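You operate a simulated robot arm through the tools that you are given. There is no shell and no other tool.

You run a simulated two-armed robot. Do the job below in one go: nothing can be reset, and whatever is moved stays where it is left.

Task
Top up the oil tank to MAX from the green rim cylinder, through the funnel.
Fine: then put the cylinder back, stand the funnel in its holder and shut the filler cap. Spill nothing. Set down upright: green rim cylinder.

The check looks at the end state, three seconds after you hand in, the way a careful person would. Anything else that was tipped, shoved, dropped, spilled or broken makes it a failure. Lids that push on must go on centred and level and be pressed home; caps that screw on are set level and turned clockwise until they are tight.

Robot
Two 7-joint arms with fingered hands on one trunk that stands fixed in place. Base frame: the origin is at the foot of the trunk, x ahead of it, y to its left, z up. Units: mm, degrees, N and s.
The left shoulder is at [52, 174, 1093], the right one opposite. With the tool pointing down near the work surface each hand reaches from about 100 to 640 mm from the base axis, measured 20 degrees to its own side. Payload 3.8 kg a hand.
Tool frame (each hand has its own): the origin (TCP) lies between the finger pads and is the grasp point; the fingertips stand 26 mm ahead of it; z points along the fingers, y is the line along which they close. Largest opening 132 mm; the body of the gripper starts 73 mm behind the TCP. The gripper is a hand of 3 fingers: y runs from the thumb to the fingers, the wrist lies at [0, 0, -224] in the tool frame, and closing takes about 1.5 s.
Orientation is that of the tool frame in the base frame, as [roll, pitch, yaw] about the fixed x, y, z axes, in that order (R = Rz(yaw) Ry(pitch) Rx(roll)). With the fingers straight down and closing along the base's y, the tool's x points along the base's -x, its y along +y and its z along -z.

Tools
- The arms move only by the tool send_rows. It takes "left_increments", "right_increments" or both (then of equal length, played together; a hand with none holds still); each is a list of rows, each a list of 6 numbers: the shift along the base's x, y, z in units of 200 mm (1.0 is 200 mm), then the turn, a rotation vector about the base's x, y, z in units of 45 degrees (1.0 is 45 degrees). In form: [[tx, ty, tz, rx, ry, rz], ...]. A call has 1 to 20 rows; each row is the pose to reach, as a shift and turn from the pose commanded when the call began. "left_claw" and "right_claw" are, for a hand that has rows, the opening, from 0 (shut) to 1 (fully open), set as the call begins (left out, the last holds). A call with a number of a shift or a turn outside -1 to 1 is refused whole. A row lasts 0.2 s, in which the tool goes at most 50 mm and 8.6 degrees; a call with a longer step from one row to the next is refused whole, and so is a gripper value outside its range. Where a pose cannot be reached the arm comes as near as it can. A force on the tool above 40 N (or 10 N above the force at the start of the call, whichever is more), or a blocked arm, ends the call early, and 0.2 s more pass. The fingers move at their own pace (about 108 mm/s each) and stop on an object; they squeeze with about 29 N. The grip force told is the motor's: it shows also when the fingers shut on nothing. Time passes only in rows, and 0.2 s behind the last, so rows that repeat a pose let the fingers close. The reply holds the time, the measured pose of the TCP, the force on the tool along the base axes, the opening and the grip force, in the units named above and with some noise, with the torque about the TCP (base axes, N m) and any sound that the robot's microphone picked up.
- Cameras (640 x 400 px; columns grow to the right, rows downward): "scene" is now at [172.8, -35.5, 1022.4]; the picture's right is [-0.45, -0.89, 0.00], its down [0.16, -0.08, -0.98] and it looks along [0.88, -0.44, 0.18] (base axes); focal length 214 px, centre (320, 200). "left" rides on the left gripper at [-62, 3, -92] in its tool frame; the picture's right is [-0.05, -1.00, 0.00], its down [0.83, -0.04, -0.56] and it looks along [0.55, -0.03, 0.83] (tool axes); focal length 230 px, centre (320, 200). "right" rides on the right gripper at [62, 3, -92] in its tool frame; the picture's right is [-0.05, 1.00, 0.00], its down [-0.83, -0.04, -0.56] and it looks along [-0.56, -0.03, 0.83] (tool axes); focal length 230 px, centre (320, 200). There is no depth. A picture from a camera that has moved, and an enlarged one, comes with that camera's place and axes in the base frame and with its lens.
- camera(camera): a new picture of that camera. It takes no simulated time.
- lift_body(by): slides the trunk up (or, below 0, down) by that many mm; the arms and the scene camera ride with it, the base frame stays. It gives what a move gives, with no picture.
- move_fingers(finger1, finger2, thumb_bend, hand): sets how far each is bent, from 0 (flat) to 1 (curled in); at 0.3 the hand is open as for a grip, at 0.7 the pads meet at the TCP. One left out holds its place. A second passes; each finger stops where it meets its share of the squeeze, and holds until it gets a number again. A gripper value or a shape takes the hand back. It gives what a move gives, with no picture; readings hold the bend of each and the force on the fingers (four entries, about 0 where the hand has none), thumb and palm.
- set_grasp(shape, hand): the hand has 3 fingers and takes this shape, open, in about a second: jaw (thumb against the fingers, like two jaws); tri (thumb and two fingers); tip (a fingertip pinch); poke (one finger out to press); point (the index stretched); flat (the hand flat); cup (the hand cupped); fist (a fist). The gripper value then closes the fingers along that shape, each until it touches; the sizes above hold for jaw. It gives what a move gives, with no picture.
- pan_tilt(pan, tilt): turns the head with the scene camera to pan (to the left, within 60 degrees either way) and tilt (down, from -29 to 69), counted from straight ahead of the robot. It gives what a move gives.
- inspect(camera, box): a new picture of the part [left, top, right, bottom] of that camera's present view, enlarged. It takes no simulated time.
- finish_job(): hands the job in; it is judged then, once.

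Places have to be worked out from the pictures, the camera data and where the tool is seen. Open the grippers and draw the arms clear of the work before you hand the job in, unless the task says otherwise.

The tools are called as name(argument=value, ...) on one line, values as JSON. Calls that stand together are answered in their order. send_rows: Moves the arms, as the interface text tells. Its arguments: {"type":"object","properties":{"left_increments":{"type":"array","items":{"type":"array","items":{"type":"number"}}},"left_claw":{"type":"number"},"right_increments":{"type":"array","items":{"type":"array","items":{"type":"number"}}},"right_claw":{"type":"number"}},"required":[]} The other tools are called the same way: lift_body (by) slides the trunk up or down; set_grasp (shape, hand) gives the hand a shape; move_fingers (finger1, finger2, thumb_bend, hand) moves the fingers one by one; pan_tilt (pan, tilt) turns the head that bears the scene camera; camera (camera) takes a picture; inspect (camera, box) takes an enlarged picture of a part of a camera's view; finish_job () hands the job in.

At the start:

```text
t: 0.0
left_ee_pos: [304.9, -6.3, 1211.3]
left_ee_rot: [-180.0, 0.0, -180.0]
left_contact_force: [0.1, 0.2, -0.9]
left_wrist_torque: [-0.04, 0.01, -0.05]
left_opening: 132.0
left_grasp_force: 0.0
left_shape: jaw
left_bend: [0.3, 0.3, 0.3]
left_finger forces: [0.1, 0.0, 0.0, 0.0, 0.1, 0.0]
right_ee_pos: [305.9, -380.6, 1219.6]
right_ee_rot: [180.0, 0.0, -180.0]
right_contact_force: [-1.1, -0.2, 0.2]
right_wrist_torque: [0.02, -0.01, -0.02]
right_opening: 132.1
right_grasp_force: 0.0
right_shape: jaw
right_bend: [0.3, 0.3, 0.3]
right_finger forces: [0.1, 0.0, 0.0, 0.1, 0.1, 0.0]
trunk travel left (down, up): [-400.0, 82.0]
head pan, tilt: [-26.6, -10.5]
```

scene: 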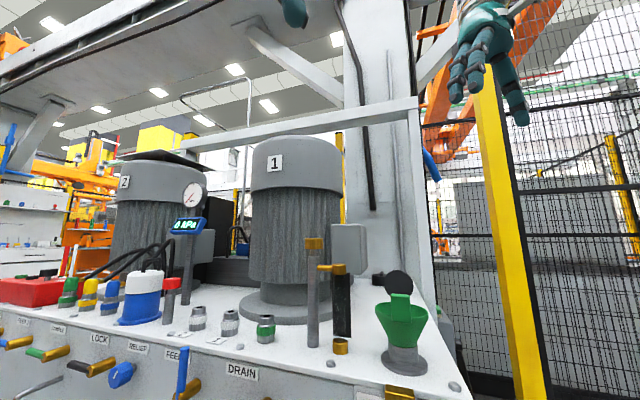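
right: 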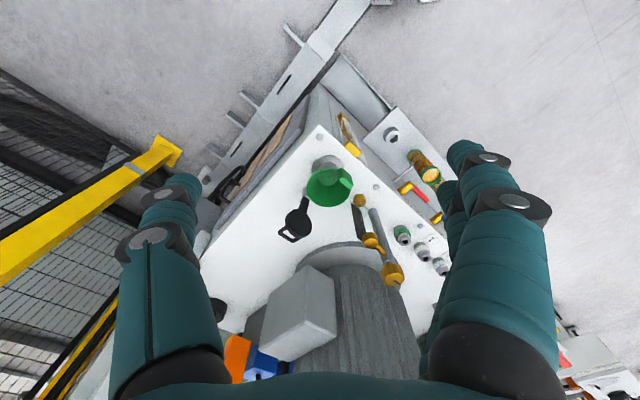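
left: 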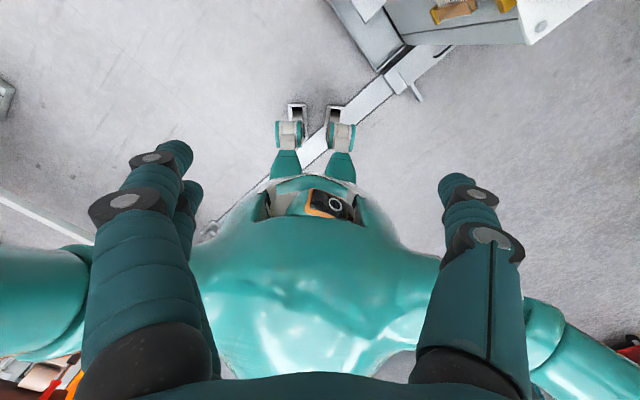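

I'll look closely at the scene first: the funnel already seems to be near the filler at the right front corner. I turn the head to find the cylinders and the sight gauge.

inspect(camera="scene", box=[280, 220, 480, 400])

inspect(camera="right", box=[220, 80, 480, 300])

inspect(camera="scene", box=[0, 200, 300, 400])

pan_tilt(pan=-26, tilt=35)

camera(camera="scene")

```text
2.22 times, centred on (380, 310) of scene
camera zoom: at [172.8, -35.5, 1022.4], right [-0.45, -0.89, 0.0], down [0.16, -0.08, -0.98], along [0.88, -0.44, 0.18], focal length 477 px, centre (187, -44)
```

zoom: 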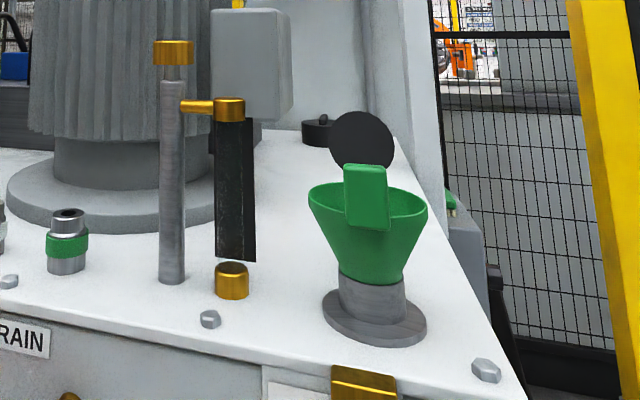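

```text
1.82 times, centred on (350, 190) of right
camera zoom: at [244.4, -377.8, 1312.1], right [0.05, 1.0, 0.0], down [0.83, -0.04, 0.56], along [0.56, -0.03, -0.83], focal length 418 px, centre (266, 218)
```

zoom: 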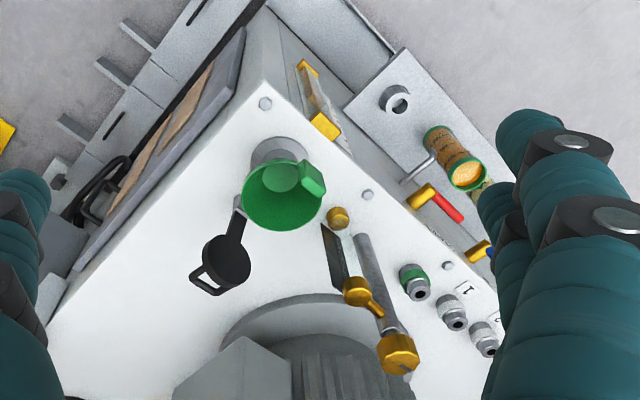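

```text
2.00 times, centred on (150, 300) of scene
camera zoom: at [172.8, -35.5, 1022.4], right [-0.45, -0.89, 0.0], down [0.16, -0.08, -0.98], along [0.88, -0.44, 0.18], focal length 429 px, centre (660, 0)
```

zoom: 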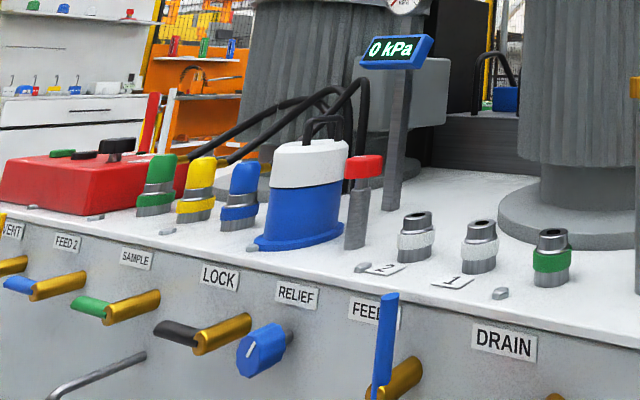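

```text
t: 1.1
left_ee_pos: [303.8, -6.1, 1210.1]
left_ee_rot: [180.0, 0.0, -179.9]
left_contact_force: [0.3, 0.2, -0.6]
left_wrist_torque: [0.0, 0.04, -0.02]
left_opening: 131.7
left_grasp_force: 0.0
left_shape: jaw
left_bend: [0.3, 0.3, 0.3]
left_finger forces: [0.0, 0.1, 0.1, 0.0, 0.0, 0.1]
right_ee_pos: [306.2, -380.3, 1219.8]
right_ee_rot: [-180.0, 0.0, -180.0]
right_contact_force: [-0.8, 0.3, -0.7]
right_wrist_torque: [0.01, 0.0, 0.0]
right_opening: 132.1
right_grasp_force: 0.0
right_shape: jaw
right_bend: [0.3, 0.3, 0.3]
right_finger forces: [0.0, 0.1, 0.0, 0.1, 0.0, 0.0]
trunk travel left (down, up): [-400.0, 82.0]
head pan, tilt: [-26.0, 35.0]
```

```text
taken
camera scene: at [176.9, -36.5, 950.4], right [-0.44, -0.9, 0.0], down [-0.52, 0.25, -0.82], along [0.74, -0.36, -0.57], focal length 214 px, centre (320, 200)
```

scene: 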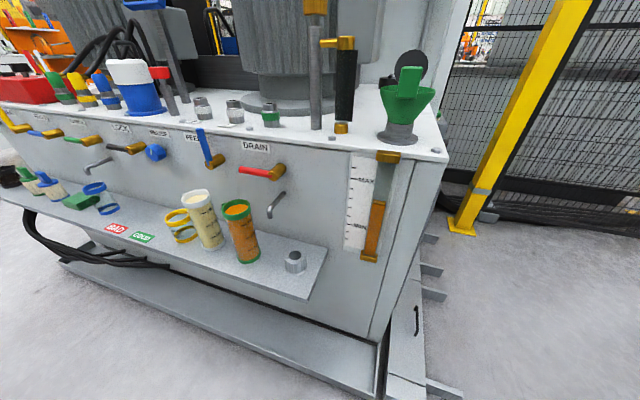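

The tray bears cylinders with coloured rims and the sight gauge sits on the front right. I enlarge these.

inspect(camera="scene", box=[330, 50, 460, 270])

inspect(camera="scene", box=[80, 160, 340, 310])

pan_tilt(pan=-10, tilt=55)

camera(camera="scene")

```text
1.82 times, centred on (395, 160) of scene
camera zoom: at [176.9, -36.5, 950.4], right [-0.44, -0.9, 0.0], down [-0.52, 0.25, -0.82], along [0.74, -0.36, -0.57], focal length 390 px, centre (184, 273)
```

zoom: 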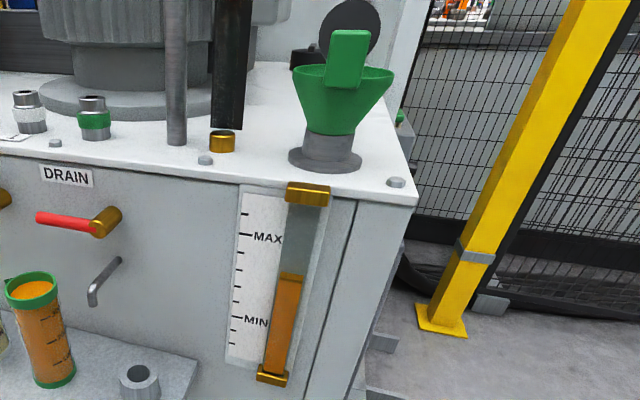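

```text
2.46 times, centred on (210, 235) of scene
camera zoom: at [176.9, -36.5, 950.4], right [-0.44, -0.9, 0.0], down [-0.52, 0.25, -0.82], along [0.74, -0.36, -0.57], focal length 528 px, centre (591, 114)
```

zoom: 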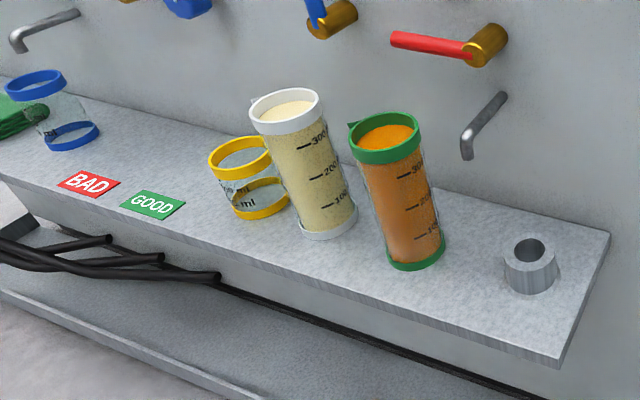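

```text
t: 2.0
left_ee_pos: [304.6, -6.2, 1210.2]
left_ee_rot: [179.9, -0.1, -179.9]
left_contact_force: [-0.3, -0.2, 0.1]
left_wrist_torque: [-0.02, -0.02, -0.01]
left_opening: 131.8
left_grasp_force: 0.0
left_shape: jaw
left_bend: [0.3, 0.3, 0.3]
left_finger forces: [0.0, 0.0, 0.0, 0.1, 0.1, 0.1]
right_ee_pos: [305.2, -380.5, 1220.1]
right_ee_rot: [180.0, 0.0, -180.0]
right_contact_force: [0.1, 0.4, -0.7]
right_wrist_torque: [0.06, -0.02, -0.02]
right_opening: 131.8
right_grasp_force: 0.1
right_shape: jaw
right_bend: [0.3, 0.3, 0.3]
right_finger forces: [0.0, 0.0, 0.0, 0.0, 0.0, 0.0]
trunk travel left (down, up): [-400.0, 82.0]
head pan, tilt: [-10.0, 55.0]
```

```text
taken
camera scene: at [168.7, -10.5, 922.1], right [-0.17, -0.98, 0.0], down [-0.81, 0.14, -0.57], along [0.57, -0.1, -0.82], focal length 214 px, centre (320, 200)
```

scene: 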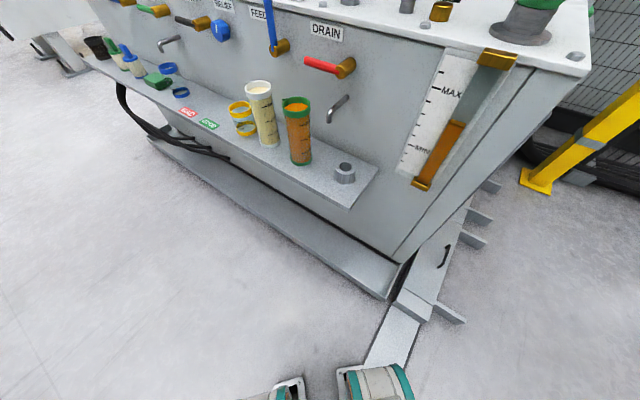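

The gauge level is about mid-way, MAX mark well above it, and the green cylinder stands full on the tray. The tank's front runs at about 45° to my x axis. I move the left hand aside and bring the right hand's camera over the tray for better bearings.

send_rows(left_increments=[[0, 0.2, 0, 0, 0, 0], [0, 0.4, 0, 0, 0, 0], [0, 0.6, 0, 0, 0, 0], [0, 0.8, 0, 0, 0, 0], [0, 1.0, 0, 0, 0, 0], [0, 1.0, 0, 0, 0, 0]], right_increments=[[0.05, 0.15, -0.1, 0, 0, 0], [0.1, 0.3, -0.2, 0, 0, 0], [0.15, 0.45, -0.3, 0, 0, 0], [0.2, 0.6, -0.4, 0, 0, 0], [0.25, 0.7, -0.5, 0, 0, 0], [0.3, 0.8, -0.6, 0, 0, 0]])

camera(camera="right")

```text
t: 3.4
left_ee_pos: [305.5, 194.7, 1209.3]
left_ee_rot: [-180.0, -0.1, -179.9]
left_contact_force: [0.1, 0.7, -0.2]
left_wrist_torque: [0.02, 0.02, 0.0]
left_opening: 132.1
left_grasp_force: 0.0
left_shape: jaw
left_bend: [0.3, 0.3, 0.3]
left_finger forces: [0.1, 0.0, 0.1, 0.1, 0.0, 0.0]
right_ee_pos: [367.7, -219.8, 1099.7]
right_ee_rot: [179.9, -0.1, -180.0]
right_contact_force: [-0.4, -0.1, 0.4]
right_wrist_torque: [0.01, 0.04, -0.03]
right_opening: 132.0
right_grasp_force: 0.1
right_shape: jaw
right_bend: [0.3, 0.3, 0.3]
right_finger forces: [0.0, 0.1, 0.0, 0.0, 0.0, 0.0]
trunk travel left (down, up): [-400.0, 82.0]
head pan, tilt: [-10.0, 55.0]
```

```text
taken
camera right: at [305.9, -217.5, 1190.9], right [0.05, 1.0, 0.0], down [0.83, -0.04, 0.55], along [0.55, -0.03, -0.83], focal length 230 px, centre (320, 200)
```

right: 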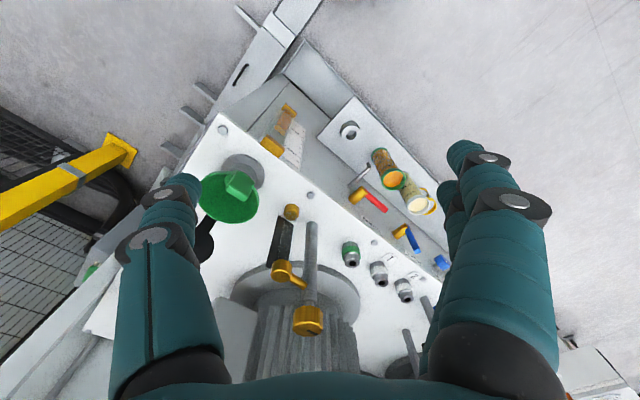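

The right camera sees tray, funnel and cylinders from above. I enlarge both for triangulation.

inspect(camera="right", box=[300, 80, 460, 230])

inspect(camera="right", box=[170, 90, 330, 260])

camera(camera="left")

```text
2.67 times, centred on (380, 155) of right
camera zoom: at [305.9, -217.5, 1190.9], right [0.05, 1.0, 0.0], down [0.83, -0.04, 0.55], along [0.55, -0.03, -0.83], focal length 614 px, centre (160, 320)
```

zoom: 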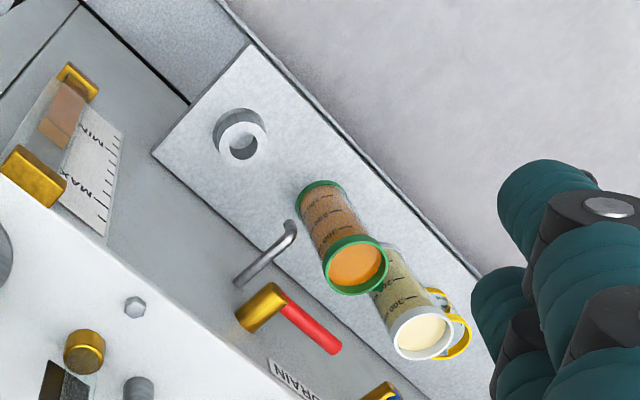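

```text
2.35 times, centred on (250, 175) of right
camera zoom: at [305.9, -217.5, 1190.9], right [0.05, 1.0, 0.0], down [0.83, -0.04, 0.55], along [0.55, -0.03, -0.83], focal length 541 px, centre (485, 259)
```

zoom: 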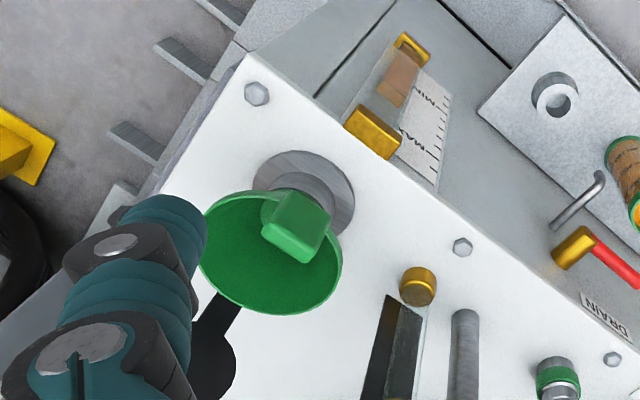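

```text
taken
camera left: at [366.5, 195.4, 1301.7], right [0.05, -1.0, 0.0], down [-0.83, -0.04, 0.56], along [-0.56, -0.03, -0.83], focal length 230 px, centre (320, 200)
```

left: 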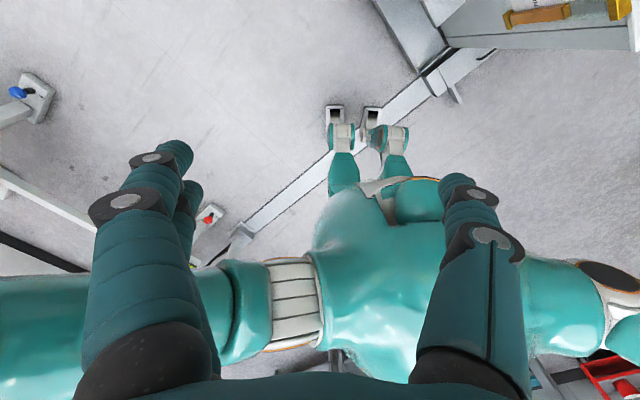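

Triangulation gives: green cylinder standing at about (614, -35), top z≈648, tray z≈490; funnel rim about (510, -384, 875); the ring holder near (526, -141). I lower the trunk so that the right arm can make a level side grasp.

lift_body(by=-200)

pan_tilt(pan=-20, tilt=25)

camera(camera="scene")

camera(camera="right")

```text
t: 5.5
left_ee_pos: [302.8, 194.3, 1011.1]
left_ee_rot: [-179.9, 0.0, -179.9]
left_contact_force: [-0.2, 0.0, -0.4]
left_wrist_torque: [0.02, 0.01, -0.02]
left_opening: 132.1
left_grasp_force: 0.1
left_shape: jaw
left_bend: [0.3, 0.3, 0.3]
left_finger forces: [0.0, 0.1, 0.1, 0.0, 0.1, 0.0]
right_ee_pos: [365.1, -219.4, 901.0]
right_ee_rot: [-179.9, 0.2, -180.0]
right_contact_force: [-0.2, -0.1, 0.7]
right_wrist_torque: [0.0, 0.03, -0.01]
right_opening: 132.0
right_grasp_force: 0.1
right_shape: jaw
right_bend: [0.3, 0.3, 0.3]
right_finger forces: [0.0, 0.0, 0.0, 0.1, 0.1, 0.0]
trunk travel left (down, up): [-200.0, 282.0]
head pan, tilt: [-10.0, 55.0]
```

```text
t: 6.5
left_ee_pos: [304.8, 193.4, 1009.1]
left_ee_rot: [180.0, 0.0, -179.9]
left_contact_force: [0.0, 0.6, 0.7]
left_wrist_torque: [-0.02, 0.0, 0.0]
left_opening: 132.0
left_grasp_force: 0.1
left_shape: jaw
left_bend: [0.3, 0.3, 0.3]
left_finger forces: [0.0, 0.0, 0.0, 0.0, 0.1, 0.0]
right_ee_pos: [365.6, -219.3, 899.7]
right_ee_rot: [-180.0, 0.0, -179.9]
right_contact_force: [0.0, 0.6, -0.5]
right_wrist_torque: [0.0, 0.01, 0.02]
right_opening: 131.9
right_grasp_force: 0.1
right_shape: jaw
right_bend: [0.3, 0.3, 0.3]
right_finger forces: [0.1, 0.0, 0.0, 0.0, 0.0, 0.1]
trunk travel left (down, up): [-200.0, 282.0]
head pan, tilt: [-20.0, 25.0]
```

```text
taken
camera scene: at [169.1, -29.4, 762.6], right [-0.34, -0.94, 0.0], down [-0.4, 0.14, -0.91], along [0.85, -0.31, -0.42], focal length 214 px, centre (320, 200)
```

scene: 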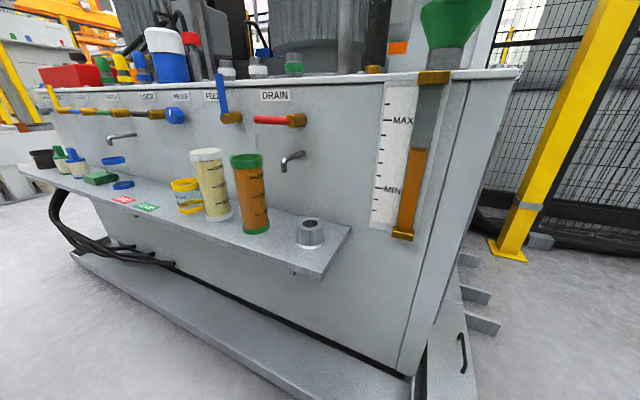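

```text
taken
camera right: at [304.4, -217.8, 992.1], right [0.05, 1.0, 0.0], down [0.83, -0.04, 0.56], along [0.55, -0.03, -0.83], focal length 230 px, centre (320, 200)
```

right: 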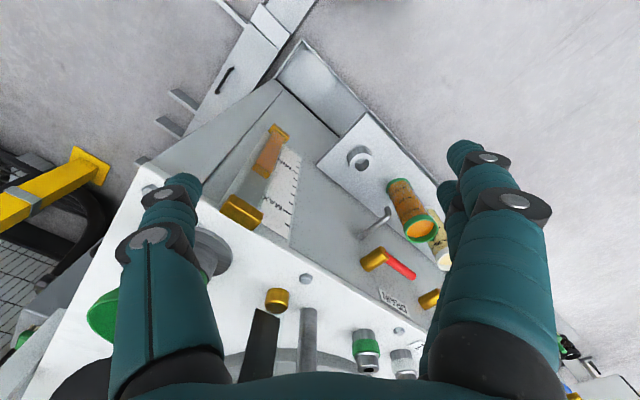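

The lowered head gives a clear view of tray and gauge. I enlarge the gauge and the cylinders to measure and to read the levels.

inspect(camera="scene", box=[160, 130, 360, 280])

inspect(camera="scene", box=[350, 60, 530, 250])

inspect(camera="right", box=[320, 120, 460, 280])

```text
2.67 times, centred on (260, 205) of scene
camera zoom: at [169.1, -29.4, 762.6], right [-0.34, -0.94, 0.0], down [-0.4, 0.14, -0.91], along [0.85, -0.31, -0.42], focal length 572 px, centre (480, 187)
```

zoom: 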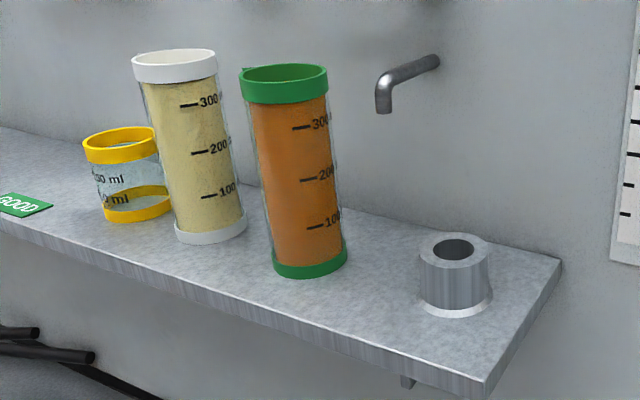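

```text
2.11 times, centred on (440, 155) of scene
camera zoom: at [169.1, -29.4, 762.6], right [-0.34, -0.94, 0.0], down [-0.4, 0.14, -0.91], along [0.85, -0.31, -0.42], focal length 452 px, centre (67, 295)
```

zoom: 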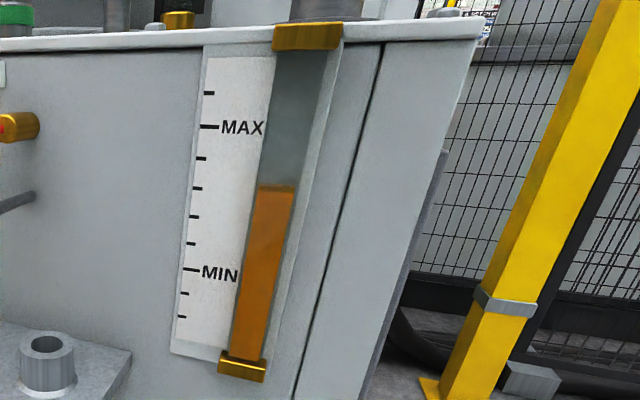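

```text
2.50 times, centred on (390, 200) of right
camera zoom: at [304.4, -217.8, 992.1], right [0.05, 1.0, 0.0], down [0.83, -0.04, 0.56], along [0.55, -0.03, -0.83], focal length 575 px, centre (145, 200)
```

zoom: 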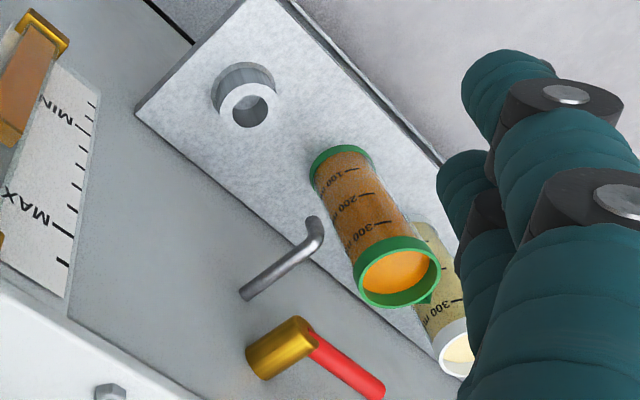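

The gauge stands about two divisions below MAX; the green cylinder's spout points left along the tank front, so I shall later pour toward the left from the funnel's right. I now swing the right hand round in stages toward a level pre-grasp in front of the green cylinder.

send_rows(right_increments=[[0.07, 0.075, -0.08, 0, 0, -0.083], [0.14, 0.15, -0.17, 0, 0, -0.167], [0.21, 0.22, -0.26, 0, 0, -0.25], [0.28, 0.3, -0.35, 0, 0, -0.333], [0.35, 0.37, -0.44, 0, 0, -0.417], [0.42, 0.45, -0.52, 0, 0, -0.5], [0.49, 0.52, -0.61, 0, 0, -0.583], [0.57, 0.6, -0.7, 0, 0, -0.667], [0.57, 0.6, -0.7, 0, 0, -0.667]], right_claw=0.7)

send_rows(right_increments=[[0.01, 0.05, -0.08, -0.071, -0.124, 0], [0.01, 0.1, -0.16, -0.143, -0.247, 0], [0.02, 0.15, -0.24, -0.214, -0.371, 0], [0.03, 0.2, -0.32, -0.286, -0.495, 0], [0.04, 0.25, -0.4, -0.357, -0.619, 0], [0.05, 0.3, -0.48, -0.429, -0.742, 0], [0.05, 0.35, -0.55, -0.5, -0.866, 0], [0.05, 0.35, -0.55, -0.5, -0.866, 0]])

camera(camera="scene")

```text
t: 8.5
left_ee_pos: [303.8, 194.5, 1010.9]
left_ee_rot: [180.0, 0.0, -179.9]
left_contact_force: [-1.1, 0.0, -1.0]
left_wrist_torque: [-0.02, 0.02, -0.01]
left_opening: 131.6
left_grasp_force: 0.1
left_shape: jaw
left_bend: [0.3, 0.3, 0.3]
left_finger forces: [0.1, 0.0, 0.0, 0.1, 0.0, 0.1]
right_ee_pos: [492.6, -190.4, 778.1]
right_ee_rot: [179.9, 0.0, 150.0]
right_contact_force: [0.2, -0.2, 0.5]
right_wrist_torque: [-0.03, 0.01, 0.03]
right_opening: 92.7
right_grasp_force: 0.1
right_shape: jaw
right_bend: [0.67, 0.67, 0.64]
right_finger forces: [0.0, 0.1, 0.0, 0.0, 0.1, 0.1]
right hand out of reach, approached as far as the arm can: row 6, 7, 8, 9
trunk travel left (down, up): [-200.0, 282.0]
head pan, tilt: [-20.0, 25.0]
```

```text
t: 9.1
left_ee_pos: [304.4, 193.8, 1008.9]
left_ee_rot: [-179.9, -0.2, -179.9]
left_contact_force: [-0.3, 0.0, -0.4]
left_wrist_torque: [0.02, 0.02, 0.03]
left_opening: 131.8
left_grasp_force: 0.0
left_shape: jaw
left_bend: [0.3, 0.3, 0.3]
left_finger forces: [0.0, 0.1, 0.0, 0.0, 0.0, 0.0]
right_ee_pos: [511.5, -230.3, 774.8]
right_ee_rot: [179.5, 10.1, 149.9]
right_contact_force: [-12.7, 12.6, 8.0]
right_wrist_torque: [-0.53, 0.14, -0.98]
right_opening: 91.9
right_grasp_force: 0.1
right_shape: jaw
right_bend: [0.67, 0.67, 0.65]
right_finger forces: [0.1, 0.0, 0.0, 0.1, 16.7, 0.1]
right hand out of reach, approached as far as the arm can: row 1, 2, 3
trunk travel left (down, up): [-200.0, 282.0]
head pan, tilt: [-20.0, 25.0]
stopped in row 3 (right hand): the force on the tool passed its limit at 70 N (the readings are from after the stop); the commanded pose is now the measured one
```

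```text
taken
camera scene: at [169.1, -29.4, 762.7], right [-0.34, -0.94, 0.0], down [-0.4, 0.14, -0.91], along [0.85, -0.31, -0.42], focal length 214 px, centre (320, 200)
```

scene: 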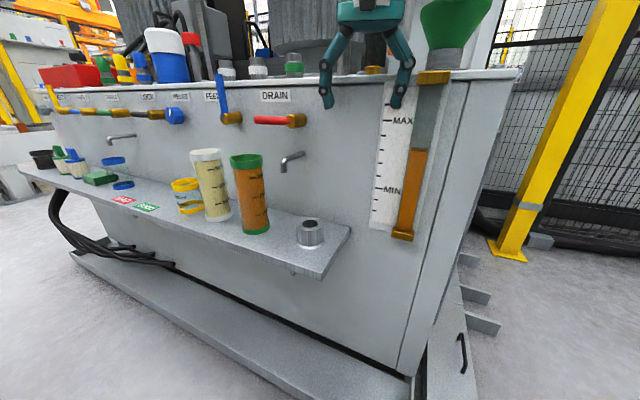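

The right arm could not follow to that pose, drifted, and its thumb touched the tank's edge; nothing moved. I back off away from the tank and up.

send_rows(right_increments=[[-0.1, 0.03, 0.05, 0, 0, 0], [-0.25, 0.05, 0.15, 0, 0, 0], [-0.4, 0.05, 0.25, 0, 0, 0], [-0.55, 0.05, 0.35, 0, 0, 0], [-0.7, 0.05, 0.4, 0, 0, 0], [-0.7, 0.05, 0.4, 0, 0, 0]])

camera(camera="scene")

```text
t: 10.5
left_ee_pos: [303.1, 193.6, 1010.7]
left_ee_rot: [-180.0, 0.0, -179.8]
left_contact_force: [0.9, -0.1, 0.3]
left_wrist_torque: [-0.02, -0.01, 0.0]
left_opening: 132.0
left_grasp_force: 0.2
left_shape: jaw
left_bend: [0.3, 0.3, 0.3]
left_finger forces: [0.0, 0.0, 0.0, 0.0, 0.0, 0.1]
right_ee_pos: [376.7, -237.4, 860.9]
right_ee_rot: [179.7, 10.2, 150.1]
right_contact_force: [-0.8, -0.5, 0.0]
right_wrist_torque: [0.0, -0.03, -0.03]
right_opening: 92.7
right_grasp_force: 0.0
right_shape: jaw
right_bend: [0.67, 0.67, 0.64]
right_finger forces: [0.0, 0.0, 0.1, 0.0, 0.0, 0.1]
right hand out of reach, approached as far as the arm can: row 1, 2, 3, 4, 5, 6
trunk travel left (down, up): [-200.0, 282.0]
head pan, tilt: [-20.0, 25.0]
```

```text
taken
camera scene: at [169.1, -29.5, 762.6], right [-0.34, -0.94, 0.0], down [-0.4, 0.14, -0.91], along [0.85, -0.31, -0.42], focal length 214 px, centre (320, 200)
```

scene: 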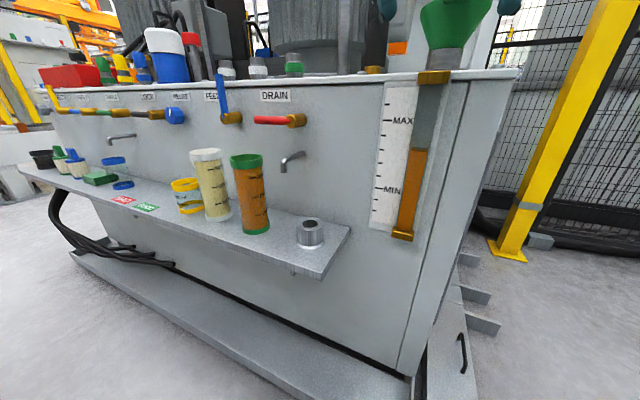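

Clear again. I straighten the yaw to zero and test pitching the hand up in free air to see what the arm can reach.

send_rows(right_increments=[[-0.05, 0.0, 0, 0, 0, 0.13], [-0.1, 0.0, 0, 0, 0, 0.27], [-0.15, 0.0, 0, 0, 0, 0.4], [-0.2, 0.0, 0, 0, 0, 0.53], [-0.2, 0.0, 0, 0, 0, 0.667], [-0.2, 0.0, 0, 0, 0, 0.667]])

send_rows(right_increments=[[0.05, 0.02, -0.04, 0, -0.143, 0], [0.1, 0.04, -0.08, 0, -0.286, 0], [0.15, 0.06, -0.12, 0, -0.43, 0], [0.2, 0.08, -0.16, 0, -0.57, 0], [0.25, 0.1, -0.2, 0, -0.714, 0], [0.3, 0.12, -0.25, 0, -0.857, 0], [0.35, 0.15, -0.3, 0, -1.0, 0], [0.35, 0.15, -0.3, 0, -1.0, 0]])

```text
t: 11.9
left_ee_pos: [304.3, 194.2, 1011.2]
left_ee_rot: [179.9, 0.0, -179.9]
left_contact_force: [0.2, -0.3, -0.4]
left_wrist_torque: [0.02, 0.03, 0.01]
left_opening: 131.8
left_grasp_force: 0.2
left_shape: jaw
left_bend: [0.3, 0.3, 0.3]
left_finger forces: [0.1, 0.0, 0.0, 0.0, 0.1, 0.0]
right_ee_pos: [336.7, -235.8, 860.2]
right_ee_rot: [179.6, 10.3, -179.9]
right_contact_force: [-0.1, -0.1, -0.4]
right_wrist_torque: [0.02, 0.0, -0.02]
right_opening: 92.5
right_grasp_force: 0.0
right_shape: jaw
right_bend: [0.67, 0.67, 0.64]
right_finger forces: [0.1, 0.1, 0.0, 0.0, 0.1, 0.0]
trunk travel left (down, up): [-200.0, 282.0]
head pan, tilt: [-20.0, 25.0]
```

```text
t: 13.7
left_ee_pos: [304.2, 194.6, 1008.7]
left_ee_rot: [-179.8, 0.1, -179.8]
left_contact_force: [-0.3, -0.1, 0.3]
left_wrist_torque: [0.05, -0.03, 0.0]
left_opening: 132.1
left_grasp_force: 0.0
left_shape: jaw
left_bend: [0.3, 0.3, 0.3]
left_finger forces: [0.0, 0.0, 0.0, 0.0, 0.0, 0.0]
right_ee_pos: [505.1, -225.8, 864.2]
right_ee_rot: [-179.8, 55.3, -179.1]
right_contact_force: [-0.3, 0.1, 0.5]
right_wrist_torque: [0.01, 0.0, -0.03]
right_opening: 92.5
right_grasp_force: 0.0
right_shape: jaw
right_bend: [0.67, 0.67, 0.64]
right_finger forces: [0.0, 0.0, 0.0, 0.0, 0.0, 0.0]
right hand out of reach, approached as far as the arm can: row 1, 2, 3, 4, 5, 6, 7, 8
trunk travel left (down, up): [-200.0, 282.0]
head pan, tilt: [-20.0, 25.0]
```

The arm seems limited by folding (wrist no closer than ~290 mm to the shoulder). I shift the pitched hand left at height and continue levelling it.

send_rows(right_increments=[[-0.02, 0.1, 0, 0, 0, 0], [-0.04, 0.22, 0, 0, 0, 0], [-0.06, 0.35, 0, 0, 0, 0], [-0.08, 0.5, 0, 0, 0, 0], [-0.1, 0.65, 0, 0, 0, 0], [-0.1, 0.75, 0, 0, 0, 0], [-0.1, 0.75, 0, 0, 0, 0]])

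send_rows(right_increments=[[0, 0, -0.05, 0, -0.13, 0], [0, 0, -0.1, 0, -0.26, 0], [0, 0, -0.15, 0, -0.39, 0], [0, 0, -0.2, 0, -0.52, 0], [0, 0, -0.25, 0, -0.65, 0], [0, 0, -0.25, 0, -0.65, 0]])

camera(camera="scene")

```text
t: 15.3
left_ee_pos: [303.8, 194.1, 1010.8]
left_ee_rot: [-180.0, 0.0, -179.9]
left_contact_force: [-0.1, 1.2, -0.3]
left_wrist_torque: [-0.03, -0.03, -0.02]
left_opening: 131.8
left_grasp_force: 0.0
left_shape: jaw
left_bend: [0.3, 0.3, 0.3]
left_finger forces: [0.0, 0.1, 0.0, 0.1, 0.0, 0.1]
right_ee_pos: [510.8, -144.2, 887.7]
right_ee_rot: [179.6, 55.4, -179.8]
right_contact_force: [-0.5, -0.9, -0.3]
right_wrist_torque: [0.0, -0.03, 0.02]
right_opening: 92.6
right_grasp_force: 0.1
right_shape: jaw
right_bend: [0.67, 0.67, 0.64]
right_finger forces: [0.0, 0.1, 0.0, 0.1, 0.1, 0.0]
right hand out of reach, approached as far as the arm can: row 1, 2, 3, 4, 5, 6, 7
trunk travel left (down, up): [-200.0, 282.0]
head pan, tilt: [-20.0, 25.0]
```

```text
t: 16.7
left_ee_pos: [302.3, 194.0, 1010.4]
left_ee_rot: [180.0, -0.1, -179.9]
left_contact_force: [-0.1, -0.3, 1.3]
left_wrist_torque: [-0.03, 0.0, -0.03]
left_opening: 131.8
left_grasp_force: 0.0
left_shape: jaw
left_bend: [0.3, 0.3, 0.3]
left_finger forces: [0.0, 0.1, 0.1, 0.0, 0.0, 0.0]
right_ee_pos: [526.6, -138.4, 955.2]
right_ee_rot: [-178.0, 84.8, -177.6]
right_contact_force: [0.9, -0.3, 0.1]
right_wrist_torque: [-0.03, 0.0, 0.02]
right_opening: 92.3
right_grasp_force: 0.1
right_shape: jaw
right_bend: [0.67, 0.67, 0.64]
right_finger forces: [0.0, 0.0, 0.0, 0.0, 0.0, 0.0]
right hand out of reach, approached as far as the arm can: row 1, 2, 3, 4, 5, 6
trunk travel left (down, up): [-200.0, 282.0]
head pan, tilt: [-20.0, 25.0]
```

```text
taken
camera scene: at [169.1, -29.4, 762.7], right [-0.34, -0.94, 0.0], down [-0.4, 0.14, -0.91], along [0.85, -0.31, -0.42], focal length 214 px, centre (320, 200)
```

scene: 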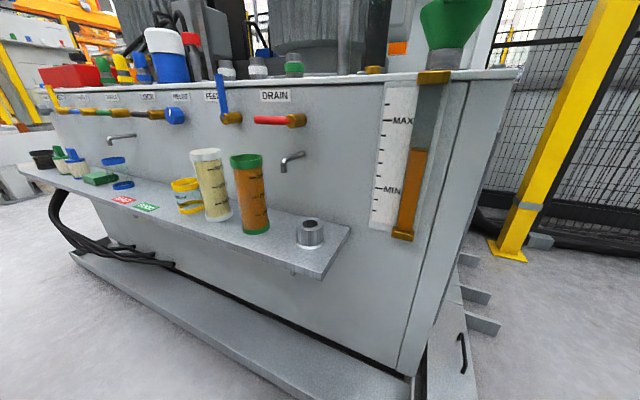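

The readings fit a fold limit around the shoulder, so I go round it: hand forward and left at height first (well off the tank's face), moving the left hand further aside.

send_rows(right_increments=[[0.06, 0.05, 0.1, 0, 0, 0], [0.12, 0.1, 0.2, 0, 0, 0], [0.18, 0.15, 0.3, 0, 0, 0], [0.24, 0.2, 0.38, 0, 0, 0], [0.3, 0.28, 0.42, 0, 0, 0], [0.36, 0.34, 0.42, 0, 0, 0], [0.4, 0.38, 0.42, 0, 0, 0], [0.4, 0.38, 0.42, 0, 0, 0]], left_increments=[[-0.05, 0.1, 0, 0, 0, 0], [-0.1, 0.2, 0, 0, 0, 0], [-0.15, 0.35, 0, 0, 0, 0], [-0.2, 0.5, 0, 0, 0, 0], [-0.25, 0.65, 0, 0, 0, 0], [-0.3, 0.8, 0, 0, 0, 0], [-0.3, 0.8, 0, 0, 0, 0], [-0.3, 0.8, 0, 0, 0, 0]])

camera(camera="left")

```text
t: 18.5
left_ee_pos: [255.2, 278.5, 950.9]
left_ee_rot: [-180.0, 0.1, -180.0]
left_contact_force: [-0.8, -0.2, -0.4]
left_wrist_torque: [-0.02, -0.02, -0.02]
left_opening: 131.9
left_grasp_force: 0.1
left_shape: jaw
left_bend: [0.3, 0.3, 0.3]
left_finger forces: [0.0, 0.0, 0.0, 0.1, 0.0, 0.0]
left hand out of reach, approached as far as the arm can: row 2, 3, 4, 5, 6, 7, 8
right_ee_pos: [600.1, -113.5, 1045.3]
right_ee_rot: [-179.9, 84.5, -179.4]
right_contact_force: [-1.0, -0.5, 0.0]
right_wrist_torque: [-0.01, 0.03, -0.02]
right_opening: 92.1
right_grasp_force: 0.2
right_shape: jaw
right_bend: [0.67, 0.67, 0.64]
right_finger forces: [0.0, 0.0, 0.0, 0.0, 0.0, 0.0]
right hand out of reach, approached as far as the arm can: row 2, 3, 4, 5, 6, 7, 8
trunk travel left (down, up): [-200.0, 282.0]
head pan, tilt: [-20.0, 25.0]
```

```text
taken
camera left: at [317.2, 280.1, 1043.0], right [0.05, -1.0, 0.0], down [-0.83, -0.04, 0.56], along [-0.55, -0.03, -0.83], focal length 230 px, centre (320, 200)
```

left: 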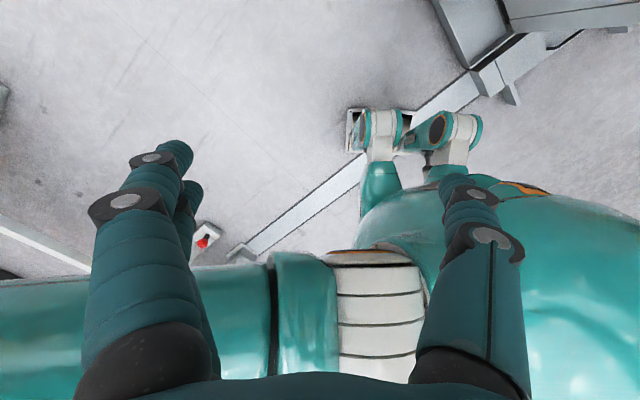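

The arm behaves poorly with the wrist above shoulder height. I raise the trunk again so that the hand can come down in front of and below the shoulder.

lift_body(by=200)

send_rows(right_increments=[[0, 0, -0.1, 0, 0, 0], [0, 0, -0.25, 0, 0, 0], [0, 0, -0.4, 0, 0, 0], [0, 0, -0.55, 0, 0, 0], [0, 0, -0.7, 0, 0, 0], [0, 0, -0.8, 0, 0, 0], [0, 0, -0.8, 0, 0, 0]])

camera(camera="scene")

```text
t: 20.7
left_ee_pos: [256.0, 279.7, 1153.0]
left_ee_rot: [-179.9, -0.1, -180.0]
left_contact_force: [-0.1, 0.0, -1.0]
left_wrist_torque: [0.01, 0.01, -0.03]
left_opening: 131.9
left_grasp_force: 0.1
left_shape: jaw
left_bend: [0.3, 0.3, 0.3]
left_finger forces: [0.1, 0.0, 0.0, 0.0, 0.1, 0.0]
right_ee_pos: [517.7, -115.8, 1355.1]
right_ee_rot: [-1.4, 82.3, -1.0]
right_contact_force: [0.1, 0.5, -0.2]
right_wrist_torque: [-0.01, 0.04, 0.01]
right_opening: 92.3
right_grasp_force: 0.0
right_shape: jaw
right_bend: [0.67, 0.67, 0.64]
right_finger forces: [0.0, 0.1, 0.1, 0.1, 0.0, 0.0]
trunk travel left (down, up): [-400.0, 82.0]
head pan, tilt: [-20.0, 25.0]
```

```text
t: 22.3
left_ee_pos: [254.2, 279.1, 1154.2]
left_ee_rot: [-179.9, 0.0, -179.9]
left_contact_force: [0.1, -0.5, -0.3]
left_wrist_torque: [0.0, 0.0, 0.0]
left_opening: 132.0
left_grasp_force: 0.1
left_shape: jaw
left_bend: [0.3, 0.3, 0.3]
left_finger forces: [0.1, 0.0, 0.0, 0.0, 0.1, 0.0]
right_ee_pos: [504.9, -133.4, 1260.5]
right_ee_rot: [-2.9, 82.7, -2.4]
right_contact_force: [-0.3, 0.6, -0.6]
right_wrist_torque: [0.02, 0.01, 0.0]
right_opening: 92.8
right_grasp_force: 0.1
right_shape: jaw
right_bend: [0.67, 0.67, 0.64]
right_finger forces: [0.0, 0.0, 0.0, 0.0, 0.1, 0.0]
right hand out of reach, approached as far as the arm can: row 2, 3, 4, 5, 6, 7
trunk travel left (down, up): [-400.0, 82.0]
head pan, tilt: [-20.0, 25.0]
```

```text
taken
camera scene: at [184.3, -29.4, 966.1], right [-0.34, -0.94, 0.0], down [-0.4, 0.14, -0.91], along [0.85, -0.31, -0.42], focal length 214 px, centre (320, 200)
```

scene: 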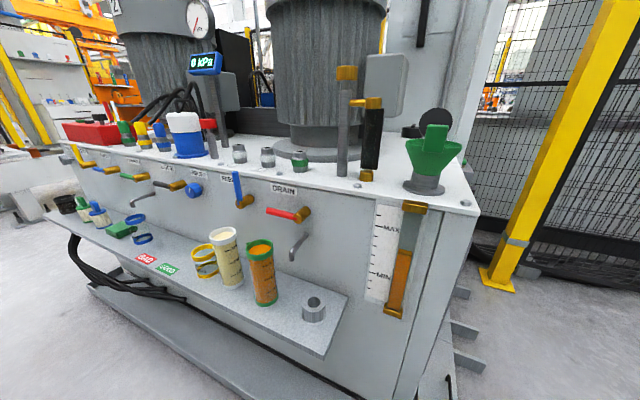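

The arm has ended in a poor posture (hand pointing slightly up). I return it toward its starting posture, tool down at the right side, and use the left camera afterwards to understand the arm.

send_rows(right_increments=[[-0.03, -0.05, 0.4, 0, 0.143, 0], [-0.08, -0.15, 0.4, 0, 0.286, 0], [-0.13, -0.25, 0.38, 0, 0.43, 0], [-0.18, -0.35, 0.36, 0, 0.57, 0], [-0.23, -0.45, 0.34, 0, 0.714, 0], [-0.28, -0.55, 0.32, 0, 0.857, 0], [-0.33, -0.65, 0.3, 0, 1.0, 0], [-0.33, -0.65, 0.3, 0, 1.0, 0]])

```text
refused: row 1 steps farther than a row can; nothing moved
```

That first step was too large; I use smaller ones.

send_rows(right_increments=[[-0.03, -0.05, 0.15, 0, 0.143, 0], [-0.08, -0.15, 0.25, 0, 0.286, 0], [-0.13, -0.25, 0.3, 0, 0.43, 0], [-0.18, -0.35, 0.3, 0, 0.57, 0], [-0.23, -0.45, 0.3, 0, 0.714, 0], [-0.28, -0.55, 0.3, 0, 0.857, 0], [-0.33, -0.65, 0.3, 0, 1.0, 0], [-0.33, -0.65, 0.3, 0, 1.0, 0]])

send_rows(right_increments=[[-0.1, -0.1, 0, 0, 0.143, 0], [-0.2, -0.2, 0, 0, 0.286, 0], [-0.3, -0.3, 0, 0, 0.43, 0], [-0.4, -0.4, 0, 0, 0.57, 0], [-0.5, -0.5, 0, 0, 0.714, 0], [-0.6, -0.6, 0, 0, 0.857, 0], [-0.7, -0.65, 0, 0, 1.0, 0], [-0.7, -0.65, 0, 0, 1.0, 0]])

camera(camera="right")

```text
t: 24.1
left_ee_pos: [254.9, 280.2, 1152.6]
left_ee_rot: [-180.0, 0.0, -179.9]
left_contact_force: [0.0, 0.0, -0.8]
left_wrist_torque: [-0.03, 0.0, 0.03]
left_opening: 131.8
left_grasp_force: 0.0
left_shape: jaw
left_bend: [0.3, 0.3, 0.3]
left_finger forces: [0.0, 0.0, 0.0, 0.0, 0.1, 0.1]
right_ee_pos: [437.1, -263.3, 1321.5]
right_ee_rot: [179.5, 52.8, -179.8]
right_contact_force: [-0.3, 0.0, -0.1]
right_wrist_torque: [0.0, 0.03, -0.01]
right_opening: 92.5
right_grasp_force: 0.0
right_shape: jaw
right_bend: [0.67, 0.67, 0.64]
right_finger forces: [0.1, 0.0, 0.0, 0.0, 0.0, 0.1]
trunk travel left (down, up): [-400.0, 82.0]
head pan, tilt: [-20.0, 25.0]
```

```text
t: 25.9
left_ee_pos: [255.6, 279.2, 1151.1]
left_ee_rot: [-180.0, 0.1, -180.0]
left_contact_force: [0.4, 0.1, -0.6]
left_wrist_torque: [-0.01, 0.0, 0.0]
left_opening: 132.0
left_grasp_force: 0.0
left_shape: jaw
left_bend: [0.3, 0.3, 0.3]
left_finger forces: [0.0, 0.1, 0.0, 0.1, 0.0, 0.0]
right_ee_pos: [299.4, -392.4, 1314.2]
right_ee_rot: [179.3, 8.0, -179.8]
right_contact_force: [0.6, -0.4, -0.7]
right_wrist_torque: [0.0, 0.01, -0.04]
right_opening: 92.6
right_grasp_force: 0.2
right_shape: jaw
right_bend: [0.67, 0.67, 0.64]
right_finger forces: [0.0, 0.0, 0.0, 0.1, 0.1, 0.0]
right hand out of reach, approached as far as the arm can: row 7, 8
trunk travel left (down, up): [-400.0, 82.0]
head pan, tilt: [-20.0, 25.0]
```

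```text
taken
camera right: at [225.7, -391.8, 1397.3], right [0.05, 1.0, 0.02], down [0.75, -0.05, 0.66], along [0.66, -0.02, -0.75], focal length 230 px, centre (320, 200)
```

right: 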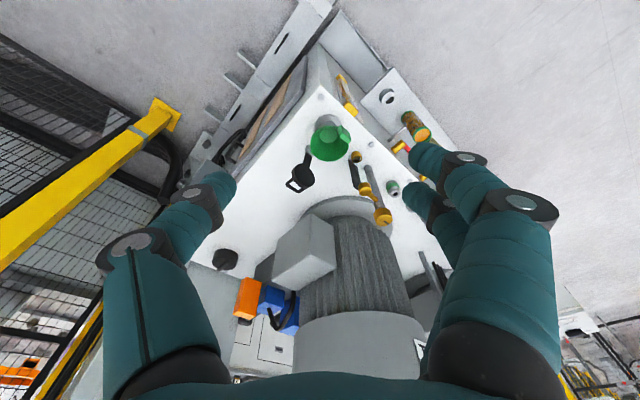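

Back in the good posture. I now descend with the tool down, toward the space in front of the tray, watching whether each pose is reached.

send_rows(right_increments=[[0.02, 0.1, -0.12, 0, 0.05, 0], [0.04, 0.2, -0.24, 0, 0.1, 0], [0.06, 0.3, -0.36, 0, 0.18, 0], [0.08, 0.45, -0.5, 0, 0.18, 0], [0.1, 0.6, -0.65, 0, 0.18, 0], [0.12, 0.7, -0.8, 0, 0.18, 0], [0.12, 0.7, -0.8, 0, 0.18, 0]])

send_rows(right_increments=[[0.05, 0.05, -0.15, 0, 0, 0], [0.1, 0.1, -0.3, 0, 0, 0], [0.15, 0.15, -0.45, 0, 0, 0], [0.2, 0.2, -0.6, 0, 0, 0], [0.22, 0.25, -0.75, 0, 0, 0], [0.25, 0.3, -0.9, 0, 0, 0], [0.25, 0.3, -0.9, 0, 0, 0]])

```text
t: 27.5
left_ee_pos: [254.2, 280.1, 1152.4]
left_ee_rot: [180.0, 0.0, -179.8]
left_contact_force: [0.0, 1.0, 0.9]
left_wrist_torque: [-0.02, -0.02, -0.01]
left_opening: 131.8
left_grasp_force: 0.1
left_shape: jaw
left_bend: [0.3, 0.3, 0.3]
left_finger forces: [0.0, 0.1, 0.0, 0.1, 0.0, 0.1]
right_ee_pos: [323.2, -253.0, 1152.4]
right_ee_rot: [179.3, -0.3, -179.9]
right_contact_force: [-0.5, -0.1, 0.4]
right_wrist_torque: [0.05, 0.0, -0.04]
right_opening: 92.8
right_grasp_force: 0.0
right_shape: jaw
right_bend: [0.67, 0.67, 0.64]
right_finger forces: [0.1, 0.1, 0.1, 0.1, 0.1, 0.1]
trunk travel left (down, up): [-400.0, 82.0]
head pan, tilt: [-20.0, 25.0]
```

```text
t: 29.1
left_ee_pos: [253.9, 280.8, 1152.8]
left_ee_rot: [180.0, 0.0, -179.9]
left_contact_force: [0.7, -0.9, -0.5]
left_wrist_torque: [0.01, -0.01, -0.03]
left_opening: 132.1
left_grasp_force: 0.1
left_shape: jaw
left_bend: [0.3, 0.3, 0.3]
left_finger forces: [0.0, 0.1, 0.1, 0.0, 0.1, 0.0]
right_ee_pos: [373.2, -192.4, 975.3]
right_ee_rot: [179.3, -0.2, -179.9]
right_contact_force: [0.8, 0.4, -0.5]
right_wrist_torque: [0.02, 0.0, 0.02]
right_opening: 92.5
right_grasp_force: 0.1
right_shape: jaw
right_bend: [0.67, 0.67, 0.64]
right_finger forces: [0.0, 0.0, 0.1, 0.1, 0.0, 0.0]
trunk travel left (down, up): [-400.0, 82.0]
head pan, tilt: [-20.0, 25.0]
```

All reached. I go on down and left.

send_rows(right_increments=[[0.04, 0.1, -0.15, 0, 0, 0], [0.08, 0.2, -0.3, 0, 0, 0], [0.12, 0.3, -0.45, 0, 0, 0], [0.16, 0.4, -0.6, 0, 0, 0], [0.2, 0.5, -0.75, 0, 0, 0], [0.24, 0.6, -0.88, 0, 0, 0], [0.24, 0.6, -0.88, 0, 0, 0]])

camera(camera="scene")

camera(camera="right")

```text
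t: 30.7
left_ee_pos: [254.9, 278.9, 1152.6]
left_ee_rot: [179.9, 0.0, -179.8]
left_contact_force: [0.0, -0.3, -0.7]
left_wrist_torque: [0.02, 0.0, 0.02]
left_opening: 132.1
left_grasp_force: 0.1
left_shape: jaw
left_bend: [0.3, 0.3, 0.3]
left_finger forces: [0.1, 0.0, 0.0, 0.1, 0.0, 0.1]
right_ee_pos: [394.4, -152.5, 898.2]
right_ee_rot: [179.4, -0.3, -179.9]
right_contact_force: [1.0, 0.3, 0.4]
right_wrist_torque: [0.01, 0.04, -0.01]
right_opening: 92.5
right_grasp_force: 0.1
right_shape: jaw
right_bend: [0.67, 0.67, 0.64]
right_finger forces: [0.1, 0.0, 0.0, 0.0, 0.0, 0.0]
right hand out of reach, approached as far as the arm can: row 3, 4, 5, 6, 7
trunk travel left (down, up): [-400.0, 82.0]
head pan, tilt: [-20.0, 25.0]
```

```text
taken
camera scene: at [184.3, -29.5, 966.1], right [-0.34, -0.94, 0.0], down [-0.4, 0.14, -0.91], along [0.85, -0.31, -0.42], focal length 214 px, centre (320, 200)
```

scene: 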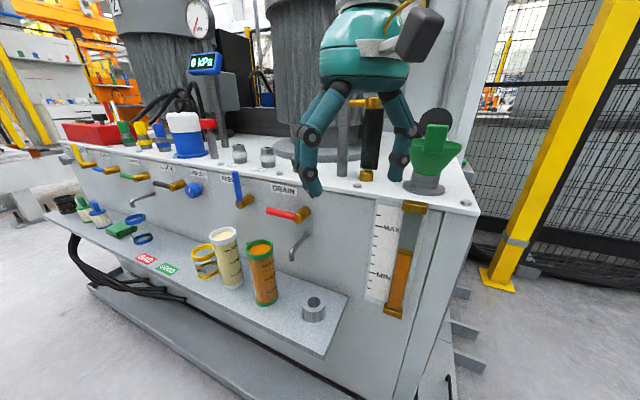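

```text
taken
camera right: at [333.6, -151.1, 989.7], right [0.05, 1.0, 0.01], down [0.83, -0.05, 0.55], along [0.55, -0.02, -0.83], focal length 230 px, centre (320, 200)
```

right: 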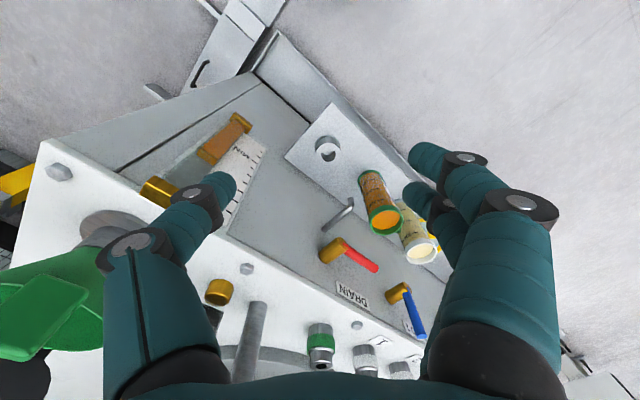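

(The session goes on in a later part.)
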